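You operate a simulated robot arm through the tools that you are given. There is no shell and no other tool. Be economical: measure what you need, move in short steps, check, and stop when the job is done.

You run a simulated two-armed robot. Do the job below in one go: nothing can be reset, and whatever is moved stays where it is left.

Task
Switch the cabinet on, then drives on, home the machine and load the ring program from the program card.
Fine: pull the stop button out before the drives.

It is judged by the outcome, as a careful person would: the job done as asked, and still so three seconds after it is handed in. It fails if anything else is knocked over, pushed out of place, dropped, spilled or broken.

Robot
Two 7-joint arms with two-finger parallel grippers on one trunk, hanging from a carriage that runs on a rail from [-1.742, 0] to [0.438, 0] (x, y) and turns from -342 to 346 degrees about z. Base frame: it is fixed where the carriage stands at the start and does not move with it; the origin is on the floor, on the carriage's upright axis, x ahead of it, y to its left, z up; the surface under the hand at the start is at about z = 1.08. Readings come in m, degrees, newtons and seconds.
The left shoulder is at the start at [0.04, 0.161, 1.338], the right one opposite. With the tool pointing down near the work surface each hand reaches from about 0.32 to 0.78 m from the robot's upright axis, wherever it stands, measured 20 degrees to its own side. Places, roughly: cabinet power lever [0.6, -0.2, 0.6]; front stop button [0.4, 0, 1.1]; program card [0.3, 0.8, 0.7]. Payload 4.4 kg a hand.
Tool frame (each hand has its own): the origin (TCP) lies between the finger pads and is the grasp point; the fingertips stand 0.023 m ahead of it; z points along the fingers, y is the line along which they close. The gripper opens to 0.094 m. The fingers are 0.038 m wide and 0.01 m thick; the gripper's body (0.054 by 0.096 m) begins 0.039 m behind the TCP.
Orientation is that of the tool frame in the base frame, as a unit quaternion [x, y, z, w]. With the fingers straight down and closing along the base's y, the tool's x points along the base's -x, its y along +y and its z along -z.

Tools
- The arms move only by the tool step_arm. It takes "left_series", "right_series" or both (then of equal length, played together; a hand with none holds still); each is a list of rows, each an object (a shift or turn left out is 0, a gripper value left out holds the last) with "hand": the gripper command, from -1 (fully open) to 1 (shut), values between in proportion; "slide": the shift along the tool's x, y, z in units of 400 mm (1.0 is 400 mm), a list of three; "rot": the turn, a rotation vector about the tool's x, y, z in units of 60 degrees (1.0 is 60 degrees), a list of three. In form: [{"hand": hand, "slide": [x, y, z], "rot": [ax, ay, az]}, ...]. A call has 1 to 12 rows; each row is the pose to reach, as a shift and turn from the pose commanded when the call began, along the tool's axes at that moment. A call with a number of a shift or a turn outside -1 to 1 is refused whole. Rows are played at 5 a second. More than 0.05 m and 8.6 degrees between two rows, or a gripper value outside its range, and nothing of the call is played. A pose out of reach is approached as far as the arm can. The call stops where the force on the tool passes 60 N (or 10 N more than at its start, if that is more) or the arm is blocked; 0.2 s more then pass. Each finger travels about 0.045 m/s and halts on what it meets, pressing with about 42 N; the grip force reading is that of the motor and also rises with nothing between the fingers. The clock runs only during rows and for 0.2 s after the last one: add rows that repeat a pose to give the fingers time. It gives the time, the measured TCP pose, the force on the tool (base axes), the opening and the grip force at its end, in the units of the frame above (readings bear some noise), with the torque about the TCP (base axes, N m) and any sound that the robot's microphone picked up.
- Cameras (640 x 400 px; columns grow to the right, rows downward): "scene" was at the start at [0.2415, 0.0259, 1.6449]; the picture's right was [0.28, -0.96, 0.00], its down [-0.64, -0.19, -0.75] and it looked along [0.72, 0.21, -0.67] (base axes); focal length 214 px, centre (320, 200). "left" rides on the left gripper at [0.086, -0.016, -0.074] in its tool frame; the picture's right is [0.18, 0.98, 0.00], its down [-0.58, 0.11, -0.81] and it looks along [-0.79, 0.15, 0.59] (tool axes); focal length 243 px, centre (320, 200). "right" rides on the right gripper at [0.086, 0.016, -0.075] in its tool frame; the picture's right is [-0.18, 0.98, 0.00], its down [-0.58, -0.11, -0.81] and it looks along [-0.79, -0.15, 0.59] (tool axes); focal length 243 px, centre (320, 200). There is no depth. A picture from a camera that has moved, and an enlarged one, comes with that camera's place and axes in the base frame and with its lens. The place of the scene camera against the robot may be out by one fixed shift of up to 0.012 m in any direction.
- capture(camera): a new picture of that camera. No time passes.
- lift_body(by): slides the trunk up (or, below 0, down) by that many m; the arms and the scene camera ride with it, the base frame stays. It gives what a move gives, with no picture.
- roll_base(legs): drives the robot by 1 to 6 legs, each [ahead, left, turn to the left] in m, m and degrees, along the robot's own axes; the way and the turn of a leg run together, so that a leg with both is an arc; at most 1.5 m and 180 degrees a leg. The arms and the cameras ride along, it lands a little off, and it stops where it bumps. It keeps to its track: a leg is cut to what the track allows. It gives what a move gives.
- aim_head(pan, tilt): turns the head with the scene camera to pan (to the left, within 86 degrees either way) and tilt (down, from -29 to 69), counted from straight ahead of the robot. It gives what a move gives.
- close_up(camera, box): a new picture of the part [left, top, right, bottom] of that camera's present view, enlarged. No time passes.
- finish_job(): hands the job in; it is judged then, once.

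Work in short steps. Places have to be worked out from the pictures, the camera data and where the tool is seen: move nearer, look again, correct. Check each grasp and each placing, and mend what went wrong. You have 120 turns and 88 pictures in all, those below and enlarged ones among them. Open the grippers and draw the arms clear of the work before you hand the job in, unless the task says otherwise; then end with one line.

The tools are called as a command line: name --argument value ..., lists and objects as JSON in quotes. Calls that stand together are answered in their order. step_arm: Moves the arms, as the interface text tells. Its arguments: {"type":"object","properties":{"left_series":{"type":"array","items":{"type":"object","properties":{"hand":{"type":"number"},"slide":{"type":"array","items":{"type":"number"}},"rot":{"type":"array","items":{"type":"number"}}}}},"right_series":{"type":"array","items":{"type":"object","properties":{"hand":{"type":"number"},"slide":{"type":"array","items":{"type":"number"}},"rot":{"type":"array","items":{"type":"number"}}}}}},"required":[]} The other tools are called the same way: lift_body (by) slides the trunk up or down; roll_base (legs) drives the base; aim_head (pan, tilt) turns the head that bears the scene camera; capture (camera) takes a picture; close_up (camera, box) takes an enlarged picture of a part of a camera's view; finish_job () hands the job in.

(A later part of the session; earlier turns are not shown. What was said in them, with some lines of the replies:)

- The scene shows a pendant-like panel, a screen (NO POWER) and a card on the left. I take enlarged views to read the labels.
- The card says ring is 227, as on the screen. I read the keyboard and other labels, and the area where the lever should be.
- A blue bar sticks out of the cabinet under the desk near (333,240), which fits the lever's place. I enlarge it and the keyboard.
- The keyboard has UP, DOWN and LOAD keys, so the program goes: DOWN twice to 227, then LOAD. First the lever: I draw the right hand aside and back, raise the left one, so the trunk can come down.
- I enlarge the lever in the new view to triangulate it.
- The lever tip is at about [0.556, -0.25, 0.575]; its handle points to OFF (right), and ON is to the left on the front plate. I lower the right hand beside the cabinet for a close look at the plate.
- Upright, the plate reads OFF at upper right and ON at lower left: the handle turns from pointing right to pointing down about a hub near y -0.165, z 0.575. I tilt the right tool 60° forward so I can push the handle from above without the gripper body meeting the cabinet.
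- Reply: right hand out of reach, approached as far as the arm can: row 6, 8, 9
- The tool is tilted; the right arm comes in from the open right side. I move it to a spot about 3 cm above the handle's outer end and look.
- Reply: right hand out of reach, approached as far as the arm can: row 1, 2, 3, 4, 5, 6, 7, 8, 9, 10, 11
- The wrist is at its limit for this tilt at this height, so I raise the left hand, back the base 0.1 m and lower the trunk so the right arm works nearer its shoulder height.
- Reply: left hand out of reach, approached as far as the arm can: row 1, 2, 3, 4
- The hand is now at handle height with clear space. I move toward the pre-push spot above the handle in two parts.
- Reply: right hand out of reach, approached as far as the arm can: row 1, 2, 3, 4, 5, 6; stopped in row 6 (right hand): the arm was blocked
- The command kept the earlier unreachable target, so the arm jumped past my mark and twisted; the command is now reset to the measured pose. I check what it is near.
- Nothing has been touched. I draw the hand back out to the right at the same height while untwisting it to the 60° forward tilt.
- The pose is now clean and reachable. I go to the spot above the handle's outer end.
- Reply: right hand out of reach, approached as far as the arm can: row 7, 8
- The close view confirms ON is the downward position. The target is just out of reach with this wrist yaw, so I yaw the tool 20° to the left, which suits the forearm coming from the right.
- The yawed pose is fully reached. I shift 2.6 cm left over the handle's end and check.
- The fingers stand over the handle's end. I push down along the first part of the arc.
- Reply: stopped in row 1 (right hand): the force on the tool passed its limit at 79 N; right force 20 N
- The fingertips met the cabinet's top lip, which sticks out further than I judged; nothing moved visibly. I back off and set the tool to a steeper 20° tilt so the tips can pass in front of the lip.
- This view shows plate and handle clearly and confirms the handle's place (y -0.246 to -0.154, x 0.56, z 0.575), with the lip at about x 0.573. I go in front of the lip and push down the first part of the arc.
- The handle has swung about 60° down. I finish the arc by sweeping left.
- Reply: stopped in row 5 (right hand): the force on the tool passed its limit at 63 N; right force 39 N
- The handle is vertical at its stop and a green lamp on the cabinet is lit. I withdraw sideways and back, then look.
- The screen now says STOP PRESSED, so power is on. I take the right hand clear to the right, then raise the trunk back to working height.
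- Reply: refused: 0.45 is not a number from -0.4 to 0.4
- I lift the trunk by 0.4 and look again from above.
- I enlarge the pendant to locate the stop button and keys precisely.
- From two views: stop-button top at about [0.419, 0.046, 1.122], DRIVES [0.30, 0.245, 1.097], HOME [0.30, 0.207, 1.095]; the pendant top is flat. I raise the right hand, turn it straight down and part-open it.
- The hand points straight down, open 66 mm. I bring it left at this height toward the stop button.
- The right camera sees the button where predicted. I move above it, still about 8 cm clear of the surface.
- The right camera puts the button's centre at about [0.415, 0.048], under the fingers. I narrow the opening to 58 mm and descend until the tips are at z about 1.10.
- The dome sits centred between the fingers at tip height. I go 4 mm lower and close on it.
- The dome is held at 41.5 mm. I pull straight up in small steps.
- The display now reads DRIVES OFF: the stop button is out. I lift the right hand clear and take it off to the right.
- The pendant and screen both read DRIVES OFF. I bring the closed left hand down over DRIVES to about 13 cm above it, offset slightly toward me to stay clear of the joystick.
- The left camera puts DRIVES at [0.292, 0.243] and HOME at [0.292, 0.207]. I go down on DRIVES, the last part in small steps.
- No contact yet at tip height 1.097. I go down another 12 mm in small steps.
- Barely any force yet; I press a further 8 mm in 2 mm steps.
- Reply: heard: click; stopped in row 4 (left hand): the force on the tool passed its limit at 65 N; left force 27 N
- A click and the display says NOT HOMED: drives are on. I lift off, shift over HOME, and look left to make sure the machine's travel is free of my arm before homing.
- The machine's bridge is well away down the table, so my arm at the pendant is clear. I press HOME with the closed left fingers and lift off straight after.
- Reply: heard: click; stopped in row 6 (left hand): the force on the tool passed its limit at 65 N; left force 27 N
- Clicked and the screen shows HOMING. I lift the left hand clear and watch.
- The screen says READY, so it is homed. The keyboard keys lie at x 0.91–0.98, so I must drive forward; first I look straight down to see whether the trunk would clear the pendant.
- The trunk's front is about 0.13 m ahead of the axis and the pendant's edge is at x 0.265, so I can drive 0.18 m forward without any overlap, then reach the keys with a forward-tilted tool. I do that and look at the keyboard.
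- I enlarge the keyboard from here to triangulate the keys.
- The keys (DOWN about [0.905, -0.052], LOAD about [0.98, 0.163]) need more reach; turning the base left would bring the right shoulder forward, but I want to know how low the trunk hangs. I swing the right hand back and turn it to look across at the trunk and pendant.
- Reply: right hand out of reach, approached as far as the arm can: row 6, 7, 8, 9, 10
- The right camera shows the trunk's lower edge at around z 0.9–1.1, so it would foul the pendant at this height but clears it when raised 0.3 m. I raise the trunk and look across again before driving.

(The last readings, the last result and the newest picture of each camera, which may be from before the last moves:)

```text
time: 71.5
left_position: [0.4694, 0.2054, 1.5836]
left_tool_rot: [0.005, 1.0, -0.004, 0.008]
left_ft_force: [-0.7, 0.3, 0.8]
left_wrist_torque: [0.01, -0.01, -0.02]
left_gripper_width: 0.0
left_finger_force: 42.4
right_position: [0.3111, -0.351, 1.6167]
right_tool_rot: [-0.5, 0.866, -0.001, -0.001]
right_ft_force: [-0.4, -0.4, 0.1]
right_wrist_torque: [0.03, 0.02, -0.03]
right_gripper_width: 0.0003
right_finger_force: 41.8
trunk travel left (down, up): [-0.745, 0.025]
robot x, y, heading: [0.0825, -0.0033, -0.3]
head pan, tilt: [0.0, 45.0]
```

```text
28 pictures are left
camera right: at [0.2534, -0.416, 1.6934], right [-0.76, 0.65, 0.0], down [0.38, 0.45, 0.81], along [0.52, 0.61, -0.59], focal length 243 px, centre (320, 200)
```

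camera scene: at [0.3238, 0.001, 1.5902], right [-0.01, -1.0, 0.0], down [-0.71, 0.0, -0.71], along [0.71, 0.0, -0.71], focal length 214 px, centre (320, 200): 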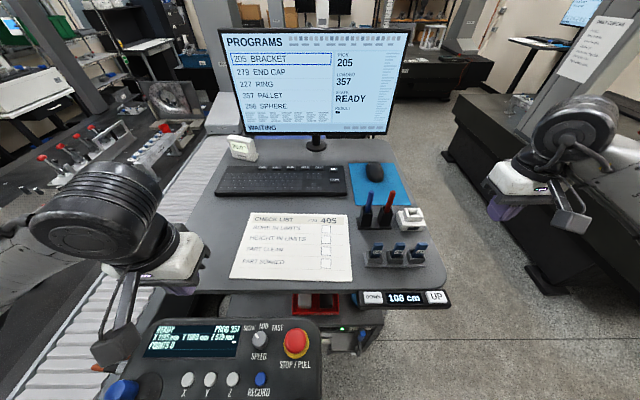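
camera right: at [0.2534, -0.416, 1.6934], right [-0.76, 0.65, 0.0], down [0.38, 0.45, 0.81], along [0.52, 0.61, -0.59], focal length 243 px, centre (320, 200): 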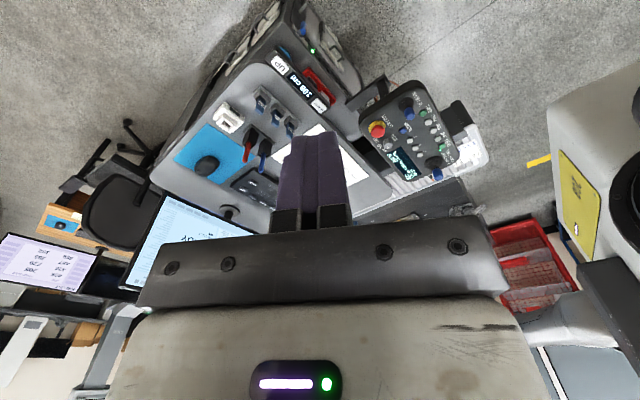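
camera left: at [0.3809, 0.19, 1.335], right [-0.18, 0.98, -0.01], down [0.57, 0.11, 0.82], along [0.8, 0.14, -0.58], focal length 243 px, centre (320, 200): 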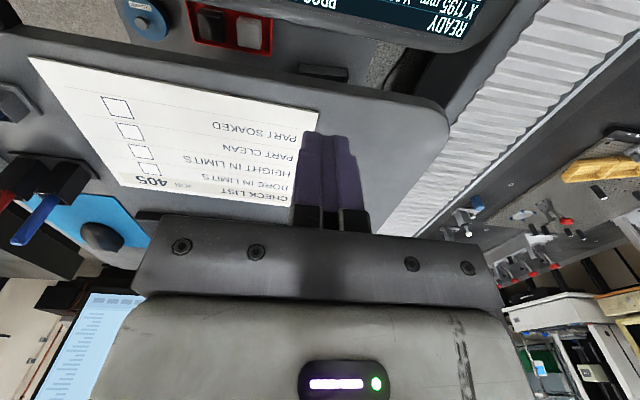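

Now the trunk's bottom is at z 1.3 or higher, well above the pendant's joysticks at 1.15. I drive 0.24 m forward.

roll_base --legs '[[0.12, 0, 0], [0.12, 0, 0]]'

capture --camera "left"

```text
time: 73.6
left_position: [0.7083, 0.2046, 1.5846]
left_tool_rot: [0.005, 1.0, -0.004, 0.008]
left_ft_force: [-0.3, -0.4, 0.4]
left_wrist_torque: [0.0, 0.0, 0.02]
left_gripper_width: 0.0
left_finger_force: 41.6
right_position: [0.5488, -0.3506, 1.6173]
right_tool_rot: [-0.499, 0.866, -0.002, 0.0]
right_ft_force: [0.9, -0.3, 0.6]
right_wrist_torque: [0.01, -0.05, -0.02]
right_gripper_width: 0.0
right_finger_force: 42.6
trunk travel left (down, up): [-0.745, 0.025]
robot x, y, heading: [0.3199, 0.0013, -0.4]
head pan, tilt: [0.0, 45.0]
```

```text
27 pictures are left
camera left: at [0.6215, 0.1891, 1.655], right [-0.17, 0.98, -0.01], down [0.57, 0.11, 0.82], along [0.8, 0.13, -0.58], focal length 243 px, centre (320, 200)
```

left: 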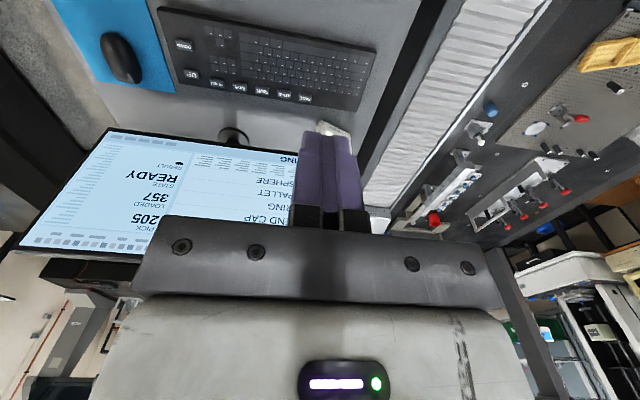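

The monitor's lower edge is at about x 1.03, z 1.22, so I press the keys with a 40° forward tilt to keep the wrist back from it. I bring the left hand down short of the DOWN key, tilted.

step_arm --left_series '[{"hand": 1, "slide": [-0.03, -0.065, 0.075], "rot": [0, -0.067, 0]}, {"slide": [-0.06, -0.13, 0.15], "rot": [0, -0.133, 0]}, {"slide": [-0.09, -0.195, 0.225], "rot": [0, -0.2, 0]}, {"slide": [-0.12, -0.26, 0.3], "rot": [0, -0.267, 0]}, {"slide": [-0.15, -0.325, 0.375], "rot": [0, -0.333, 0]}, {"slide": [-0.18, -0.39, 0.45], "rot": [0, -0.4, 0]}, {"slide": [-0.21, -0.455, 0.525], "rot": [0, -0.467, 0]}, {"slide": [-0.24, -0.52, 0.6], "rot": [0, -0.533, 0]}, {"slide": [-0.27, -0.585, 0.675], "rot": [0, -0.6, 0]}, {"slide": [-0.3, -0.65, 0.75], "rot": [0, -0.667, 0]}, {"slide": [-0.3, -0.65, 0.75], "rot": [0, -0.667, 0]}]'

capture --camera "left"

capture --camera "scene"

```text
time: 76.0
left_position: [0.8311, -0.0606, 1.2867]
left_tool_rot: [0.004, 0.936, -0.006, 0.351]
left_ft_force: [0.0, -0.1, -0.4]
left_wrist_torque: [0.02, 0.0, 0.0]
left_gripper_width: 0.0
left_finger_force: 42.1
right_position: [0.549, -0.3519, 1.6174]
right_tool_rot: [-0.5, 0.866, -0.002, -0.001]
right_ft_force: [0.4, -0.7, 0.2]
right_wrist_torque: [0.02, -0.01, -0.01]
right_gripper_width: 0.0
right_finger_force: 42.3
trunk travel left (down, up): [-0.745, 0.025]
robot x, y, heading: [0.3206, 0.0009, -0.3]
head pan, tilt: [0.0, 45.0]
```

```text
26 pictures are left
camera left: at [0.7164, -0.076, 1.2859], right [-0.13, 0.98, -0.13], down [-0.09, 0.12, 0.99], along [0.99, 0.14, 0.07], focal length 243 px, centre (320, 200)
```

left: 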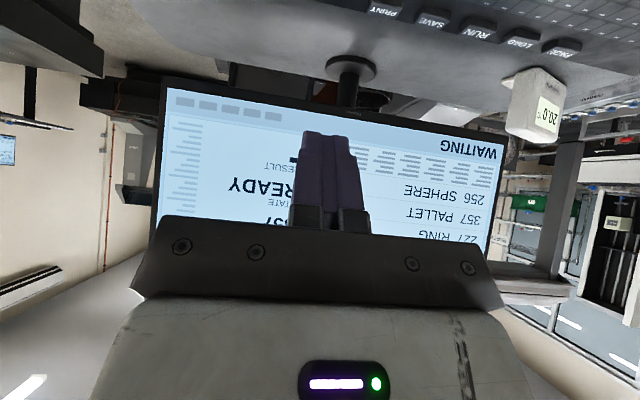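

```text
25 pictures are left
camera scene: at [0.5639, 0.0002, 1.9102], right [-0.01, -1.0, 0.0], down [-0.71, 0.01, -0.71], along [0.71, -0.01, -0.71], focal length 214 px, centre (320, 200)
```

scene: 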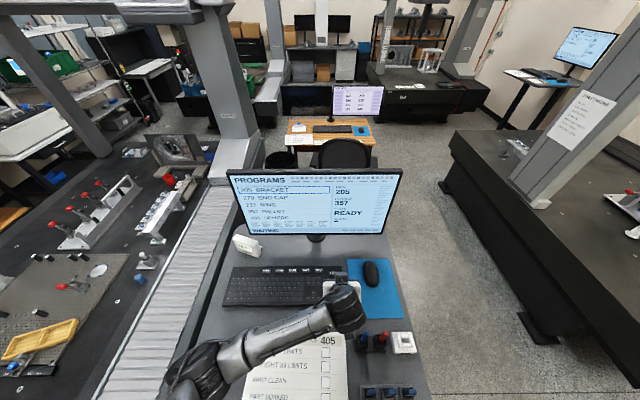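

The arm is in place above the keyboard's right end. I enlarge the scene to compare the fingers with the DOWN key.

close_up --camera "scene" --box '[220, 240, 400, 350]'

```text
3.56 times, centred on (310, 295) of scene
camera zoom: at [0.5639, 0.0002, 1.9102], right [-0.01, -1.0, 0.0], down [-0.71, 0.01, -0.71], along [0.71, -0.01, -0.71], focal length 763 px, centre (356, -138)
```

zoom: 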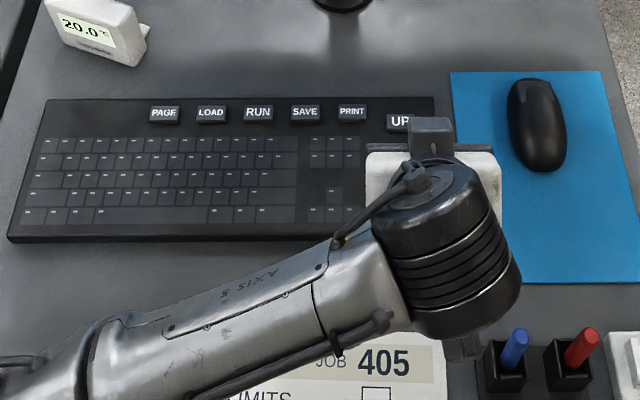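

Key places from both cameras: DOWN about [0.889, -0.056], LOAD about [0.965, 0.155]. I reduce the tilt to 20° so the wrist camera stays high above the pen holder, and come to about 1.5 cm above DOWN.

step_arm --left_series '[{"slide": [0.0, 0, 0.0], "rot": [0, 0.12, 0]}, {"slide": [0.03, 0.003, 0.09], "rot": [0, 0.24, 0]}, {"slide": [0.055, 0.006, 0.18], "rot": [0, 0.35, 0]}, {"slide": [0.08, 0.009, 0.27], "rot": [0, 0.35, 0]}, {"slide": [0.106, 0.011, 0.362], "rot": [0, 0.35, 0]}, {"slide": [0.106, 0.011, 0.362], "rot": [0, 0.35, 0]}]'

capture --camera "left"

close_up --camera "scene" --box '[220, 160, 420, 340]'

```text
time: 77.4
left_position: [0.8945, -0.0588, 1.1515]
left_tool_rot: [0.005, 0.985, -0.006, 0.174]
left_ft_force: [0.6, 0.7, 0.1]
left_wrist_torque: [0.0, 0.01, -0.01]
left_gripper_width: 0.0
left_finger_force: 41.7
right_position: [0.549, -0.3503, 1.6182]
right_tool_rot: [-0.499, 0.867, -0.001, -0.001]
right_ft_force: [-0.3, 0.7, -0.1]
right_wrist_torque: [0.0, -0.01, 0.02]
right_gripper_width: 0.0
right_finger_force: 42.3
trunk travel left (down, up): [-0.745, 0.025]
robot x, y, heading: [0.3197, 0.001, -0.6]
head pan, tilt: [0.0, 45.0]
```

```text
23 pictures are left
camera left: at [0.7873, -0.0739, 1.1895], right [-0.16, 0.98, -0.07], down [0.27, 0.12, 0.96], along [0.95, 0.13, -0.29], focal length 243 px, centre (320, 200)
```

left: 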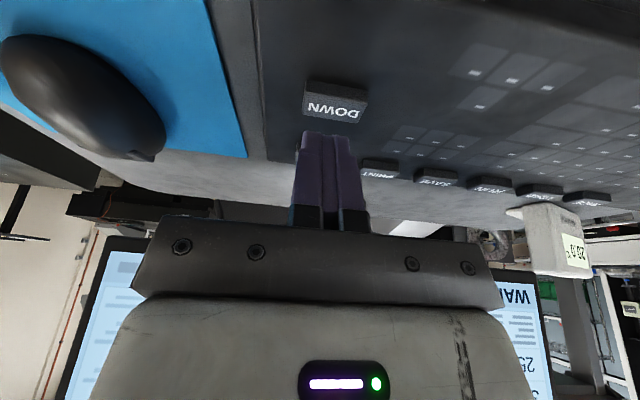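

```text
2.22 times, centred on (320, 250) of scene
camera zoom: at [0.5639, 0.0002, 1.9102], right [-0.01, -1.0, 0.0], down [-0.71, 0.01, -0.71], along [0.71, -0.01, -0.71], focal length 477 px, centre (320, 89)
```

zoom: 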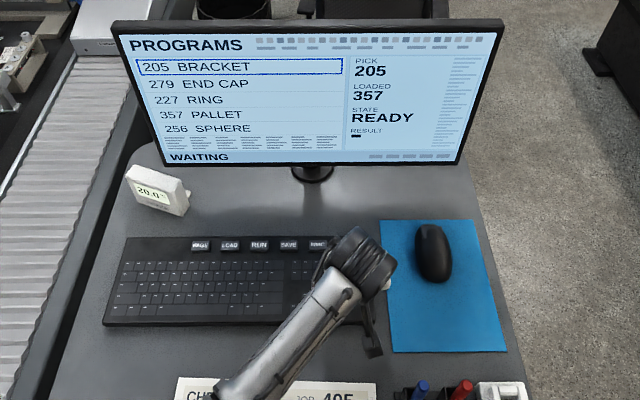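

The key's top is at about [0.897, -0.055], just ahead of the tips. I shift a few millimetres and press down in small steps.

step_arm --left_series '[{"slide": [-0.0055, 0.01, 0.0285]}, {"slide": [-0.0003, 0.01, 0.0426]}, {"slide": [0.0031, 0.01, 0.052]}, {"slide": [0.0057, 0.01, 0.059]}, {"slide": [0.0082, 0.01, 0.066]}, {"slide": [0.0108, 0.01, 0.073]}]'

close_up --camera "scene" --box '[220, 160, 420, 340]'

```text
time: 78.7
left_position: [0.9055, -0.0567, 1.131]
left_tool_rot: [0.006, 0.984, -0.008, 0.18]
left_ft_force: [-4.9, 4.3, 19.4]
left_wrist_torque: [0.14, 0.3, -0.05]
left_gripper_width: 0.0
left_finger_force: 42.1
right_position: [0.5492, -0.3504, 1.6176]
right_tool_rot: [-0.499, 0.866, -0.001, 0.001]
right_ft_force: [0.0, 0.7, 0.5]
right_wrist_torque: [0.0, 0.01, -0.01]
right_gripper_width: 0.0001
right_finger_force: 42.7
trunk travel left (down, up): [-0.745, 0.025]
robot x, y, heading: [0.3215, -0.0011, -0.6]
head pan, tilt: [0.0, 45.0]
heard: click
stopped in row 6 (left hand): the force on the tool passed its limit at 67 N (the readings are from after the stop); the commanded pose is now the measured one
```

```text
2.22 times, centred on (320, 250) of scene
camera zoom: at [0.5637, 0.0007, 1.91], right [-0.01, -1.0, 0.0], down [-0.71, 0.01, -0.71], along [0.71, 0.0, -0.71], focal length 477 px, centre (320, 89)
```

zoom: 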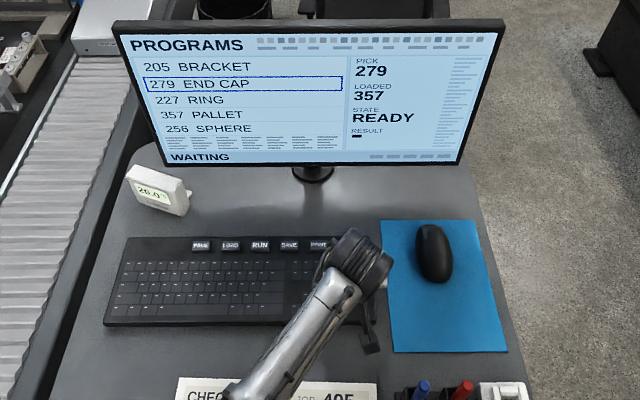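

One click, and the pick moved to 279 END CAP. I lift 15 mm, then press DOWN once more.

step_arm --left_series '[{"slide": [-0.0128, 0, -0.0353]}, {"slide": [-0.0128, 0, -0.0353]}, {"slide": [-0.0034, 0, -0.0387]}, {"slide": [-0.0034, 0, -0.0387]}]'

step_arm --left_series '[{"slide": [0.0085, 0, 0.0235]}, {"slide": [0.0111, 0, 0.0306]}, {"slide": [0.0128, 0, 0.0353]}, {"slide": [0.0145, 0, 0.04]}, {"slide": [0.016, 0, 0.044]}, {"slide": [0.0175, 0, 0.048]}]'

close_up --camera "scene" --box '[220, 160, 420, 340]'

```text
time: 79.7
left_position: [0.897, -0.0572, 1.144]
left_tool_rot: [0.006, 0.984, -0.008, 0.178]
left_ft_force: [0.2, 0.3, 1.0]
left_wrist_torque: [-0.03, 0.01, 0.01]
left_gripper_width: 0.0
left_finger_force: 42.0
right_position: [0.5487, -0.352, 1.6174]
right_tool_rot: [-0.5, 0.866, -0.001, 0.0]
right_ft_force: [-0.6, 0.6, 0.4]
right_wrist_torque: [0.03, 0.01, 0.01]
right_gripper_width: 0.0002
right_finger_force: 42.4
trunk travel left (down, up): [-0.745, 0.025]
robot x, y, heading: [0.3202, -0.0014, -0.3]
head pan, tilt: [0.0, 45.0]
```

```text
time: 81.0
left_position: [0.9023, -0.0594, 1.1317]
left_tool_rot: [0.006, 0.983, -0.01, 0.184]
left_ft_force: [-4.9, 4.5, 18.7]
left_wrist_torque: [0.11, 0.31, -0.08]
left_gripper_width: 0.0
left_finger_force: 42.0
right_position: [0.5495, -0.3502, 1.6172]
right_tool_rot: [-0.499, 0.866, -0.002, 0.0]
right_ft_force: [-0.9, -0.3, -0.4]
right_wrist_torque: [0.04, 0.02, 0.02]
right_gripper_width: 0.0
right_finger_force: 42.6
trunk travel left (down, up): [-0.745, 0.025]
robot x, y, heading: [0.3212, 0.0, -0.5]
head pan, tilt: [0.0, 45.0]
heard: click
stopped in row 6 (left hand): the force on the tool passed its limit at 64 N (the readings are from after the stop); the commanded pose is now the measured one
```

```text
2.22 times, centred on (320, 250) of scene
camera zoom: at [0.5634, 0.0007, 1.9099], right [-0.01, -1.0, 0.0], down [-0.71, 0.01, -0.71], along [0.71, 0.0, -0.71], focal length 477 px, centre (320, 89)
```

zoom: 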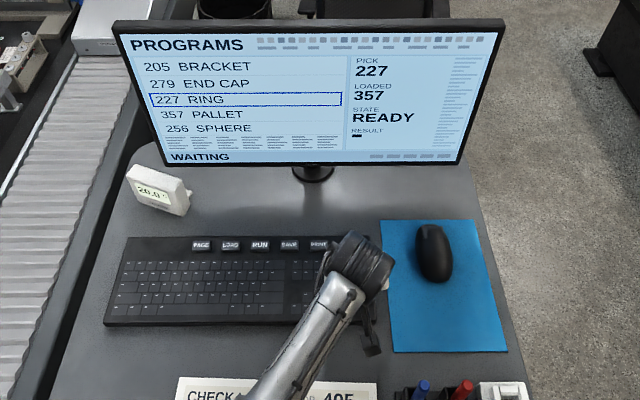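

PICK now reads 227 RING. I lift off, move over to LOAD with a steeper forward tilt to stay back from the monitor, and look before pressing.

step_arm --left_series '[{"slide": [-0.027, 0, -0.07]}, {"slide": [-0.054, 0, -0.14]}, {"slide": [-0.0775, 0.1125, -0.131], "rot": [0, -0.07, 0]}, {"slide": [-0.101, 0.225, -0.122], "rot": [0, -0.14, 0]}, {"slide": [-0.124, 0.3375, -0.113], "rot": [0, -0.21, 0]}, {"slide": [-0.1475, 0.45, -0.1035], "rot": [0, -0.28, 0]}, {"slide": [-0.1735, 0.54, -0.067], "rot": [0, -0.28, 0]}, {"slide": [-0.188, 0.54, -0.0155], "rot": [0, -0.28, 0]}, {"slide": [-0.188, 0.54, -0.0155], "rot": [0, -0.28, 0]}]'

capture --camera "left"

close_up --camera "scene" --box '[220, 220, 360, 310]'

```text
time: 83.0
left_position: [0.971, 0.1567, 1.158]
left_tool_rot: [0.005, 0.946, -0.011, 0.324]
left_ft_force: [-0.5, -1.1, -1.3]
left_wrist_torque: [0.04, 0.0, 0.02]
left_gripper_width: 0.0
left_finger_force: 42.5
right_position: [0.5492, -0.3508, 1.6168]
right_tool_rot: [-0.499, 0.867, -0.002, 0.0]
right_ft_force: [-0.6, -0.3, 0.3]
right_wrist_torque: [0.01, 0.03, 0.04]
right_gripper_width: 0.0
right_finger_force: 42.4
trunk travel left (down, up): [-0.745, 0.025]
robot x, y, heading: [0.3208, 0.0019, -0.3]
head pan, tilt: [0.0, 45.0]
```

```text
19 pictures are left
camera left: at [0.8579, 0.1424, 1.1633], right [-0.13, 0.98, -0.13], down [-0.03, 0.13, 0.99], along [0.99, 0.13, 0.02], focal length 243 px, centre (320, 200)
```

left: 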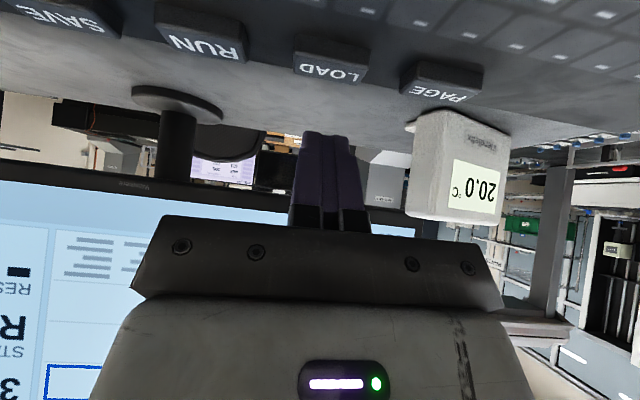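

```text
4.44 times, centred on (290, 265) of scene
camera zoom: at [0.5633, 0.0005, 1.9102], right [-0.01, -1.0, 0.0], down [-0.71, 0.01, -0.71], along [0.71, -0.01, -0.71], focal length 953 px, centre (453, -89)
```

zoom: 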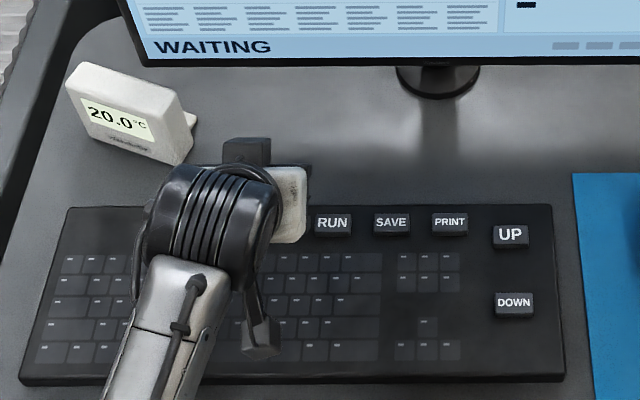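

LOAD sits at about [0.966, 0.154], right under the fingers' leading edge and clear of RUN and PAGE. I press it in small steps.

step_arm --left_series '[{"slide": [0.0213, -0.005, 0.0153]}, {"slide": [0.029, -0.005, 0.0251]}, {"slide": [0.0336, -0.005, 0.031]}, {"slide": [0.0382, -0.005, 0.037]}, {"slide": [0.0428, -0.005, 0.0429]}, {"slide": [0.0474, -0.005, 0.0488]}, {"slide": [0.052, -0.005, 0.0548]}]'

close_up --camera "scene" --box '[220, 160, 420, 340]'

```text
time: 84.6
left_position: [0.9718, 0.1538, 1.1307]
left_tool_rot: [0.005, 0.945, -0.011, 0.326]
left_ft_force: [-11.3, -1.4, 28.1]
left_wrist_torque: [-0.03, 0.39, 0.01]
left_gripper_width: 0.0
left_finger_force: 42.4
right_position: [0.5484, -0.3497, 1.6183]
right_tool_rot: [-0.499, 0.867, -0.001, 0.0]
right_ft_force: [-0.3, 0.8, -0.2]
right_wrist_torque: [0.0, 0.02, 0.01]
right_gripper_width: 0.0
right_finger_force: 42.4
trunk travel left (down, up): [-0.745, 0.025]
robot x, y, heading: [0.3206, -0.0018, -0.4]
head pan, tilt: [0.0, 45.0]
heard: click
```

```text
2.22 times, centred on (320, 250) of scene
camera zoom: at [0.5633, 0.0006, 1.9108], right [-0.01, -1.0, 0.0], down [-0.71, 0.01, -0.71], along [0.71, 0.0, -0.71], focal length 477 px, centre (320, 89)
```

zoom: 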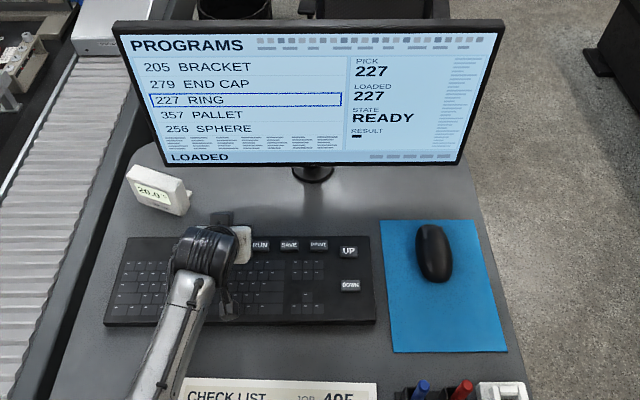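

LOADED 227, state READY. I lift off the key, draw the left hand up and back, and open both grippers.

step_arm --left_series '[{"slide": [-0.031, 0, -0.0395]}, {"slide": [-0.037, 0, -0.1295]}, {"slide": [-0.024, 0, -0.235]}, {"slide": [0, 0, -0.3475]}, {"slide": [0.0225, 0, -0.46]}, {"slide": [0.046, 0, -0.573]}, {"slide": [0.069, 0, -0.686]}, {"hand": -1, "slide": [0.069, 0, -0.686]}, {"hand": -1, "slide": [0.069, 0, -0.686]}, {"hand": -1, "slide": [0.069, 0, -0.686]}, {"hand": -1, "slide": [0.069, 0, -0.686]}, {"hand": -1, "slide": [0.069, 0, -0.686]}]'

roll_base --legs '[[-0.4, 0, 0]]'

capture --camera "scene"

```text
time: 87.2
left_position: [0.7785, 0.1578, 1.3255]
left_tool_rot: [0.005, 0.946, -0.011, 0.323]
left_ft_force: [-0.5, -0.3, 0.2]
left_wrist_torque: [0.04, 0.0, -0.01]
left_gripper_width: 0.0943
left_finger_force: 0.1
right_position: [0.5492, -0.3501, 1.6174]
right_tool_rot: [-0.499, 0.867, -0.001, 0.0]
right_ft_force: [0.1, 0.3, -0.5]
right_wrist_torque: [-0.02, -0.02, -0.01]
right_gripper_width: 0.0
right_finger_force: 42.1
trunk travel left (down, up): [-0.745, 0.025]
robot x, y, heading: [0.3248, -0.0, -0.2]
head pan, tilt: [0.0, 45.0]
```

```text
time: 89.7
left_position: [0.389, 0.1568, 1.3261]
left_tool_rot: [0.005, 0.946, -0.01, 0.324]
left_ft_force: [-0.1, 0.3, 0.5]
left_wrist_torque: [0.02, 0.03, 0.01]
left_gripper_width: 0.094
left_finger_force: 0.1
right_position: [0.1571, -0.3511, 1.6185]
right_tool_rot: [-0.498, 0.867, -0.001, 0.0]
right_ft_force: [-0.6, 0.2, 0.1]
right_wrist_torque: [-0.02, -0.03, 0.0]
right_gripper_width: 0.0
right_finger_force: 42.2
trunk travel left (down, up): [-0.745, 0.025]
robot x, y, heading: [-0.0726, -0.0011, -0.3]
head pan, tilt: [0.0, 45.0]
```

```text
16 pictures are left
camera scene: at [0.1723, 0.0, 1.9102], right [-0.01, -1.0, 0.0], down [-0.71, 0.01, -0.71], along [0.71, -0.01, -0.71], focal length 214 px, centre (320, 200)
```

scene: 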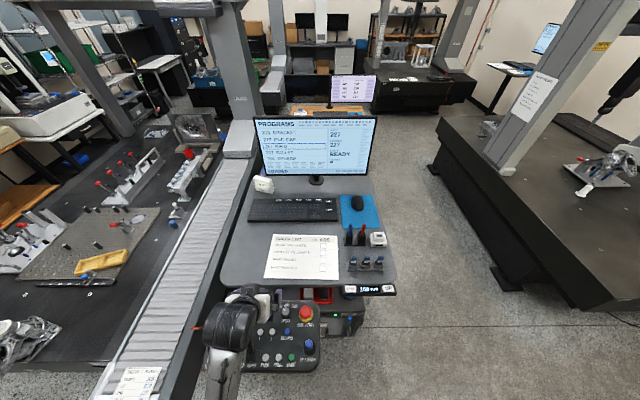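

All is in place. I open the right gripper and raise the left hand further off the pendant, then check the readouts.

step_arm --left_series '[{"slide": [-0.03, 0, -0.08]}, {"slide": [-0.06, 0, -0.16]}, {"slide": [-0.09, 0.05, -0.24]}, {"slide": [-0.12, 0.1, -0.3]}, {"slide": [-0.12, 0.1, -0.3]}, {"slide": [-0.12, 0.1, -0.3]}, {"slide": [-0.12, 0.1, -0.3]}]' --right_series '[{"hand": -1}, {"hand": -1}, {"hand": -1}, {"hand": -1}, {"hand": -1}, {"hand": -1}, {"hand": -1}]'

close_up --camera "scene" --box '[200, 100, 400, 390]'

```text
time: 90.7
left_position: [0.3576, 0.2444, 1.4136]
left_tool_rot: [0.009, 0.944, 0.087, 0.317]
left_ft_force: [-0.3, -0.3, -0.6]
left_wrist_torque: [-0.02, 0.03, -0.03]
left_gripper_width: 0.0941
left_finger_force: 0.0
left hand out of reach, approached as far as the arm can: row 4
right_position: [0.1573, -0.351, 1.6183]
right_tool_rot: [-0.498, 0.867, -0.001, 0.0]
right_ft_force: [0.4, 0.3, 0.4]
right_wrist_torque: [-0.01, -0.01, -0.02]
right_gripper_width: 0.0849
right_finger_force: 0.0
trunk travel left (down, up): [-0.745, 0.025]
robot x, y, heading: [-0.0674, -0.0046, -0.6]
head pan, tilt: [0.0, 45.0]
stopped in row 4 (left hand): the arm was blocked; the commanded pose is now the measured one
```

```text
1.38 times, centred on (300, 245) of scene
camera zoom: at [0.1722, -0.0002, 1.9102], right [-0.01, -1.0, 0.0], down [-0.71, 0.01, -0.71], along [0.71, -0.01, -0.71], focal length 296 px, centre (348, 138)
```

zoom: 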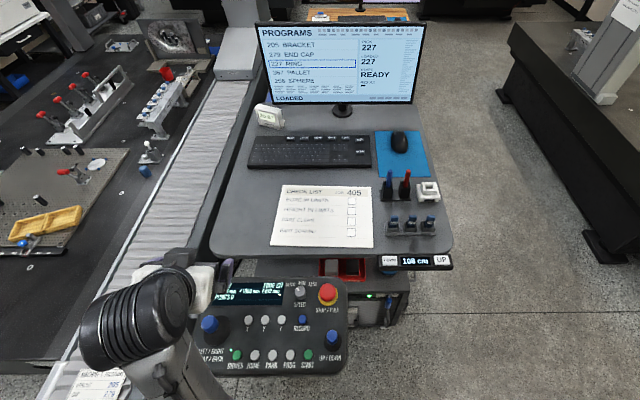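

The screen shows 227 picked and loaded with state READY. Both hands are open and clear, the stop button is out and the cabinet lamp is lit, so I hand in.

finish_job

```text
The job is handed in.
```

The cabinet is on, the stop button is out, the drives are on, the machine is homed, and ring program 227 is loaded; the screen reads READY.
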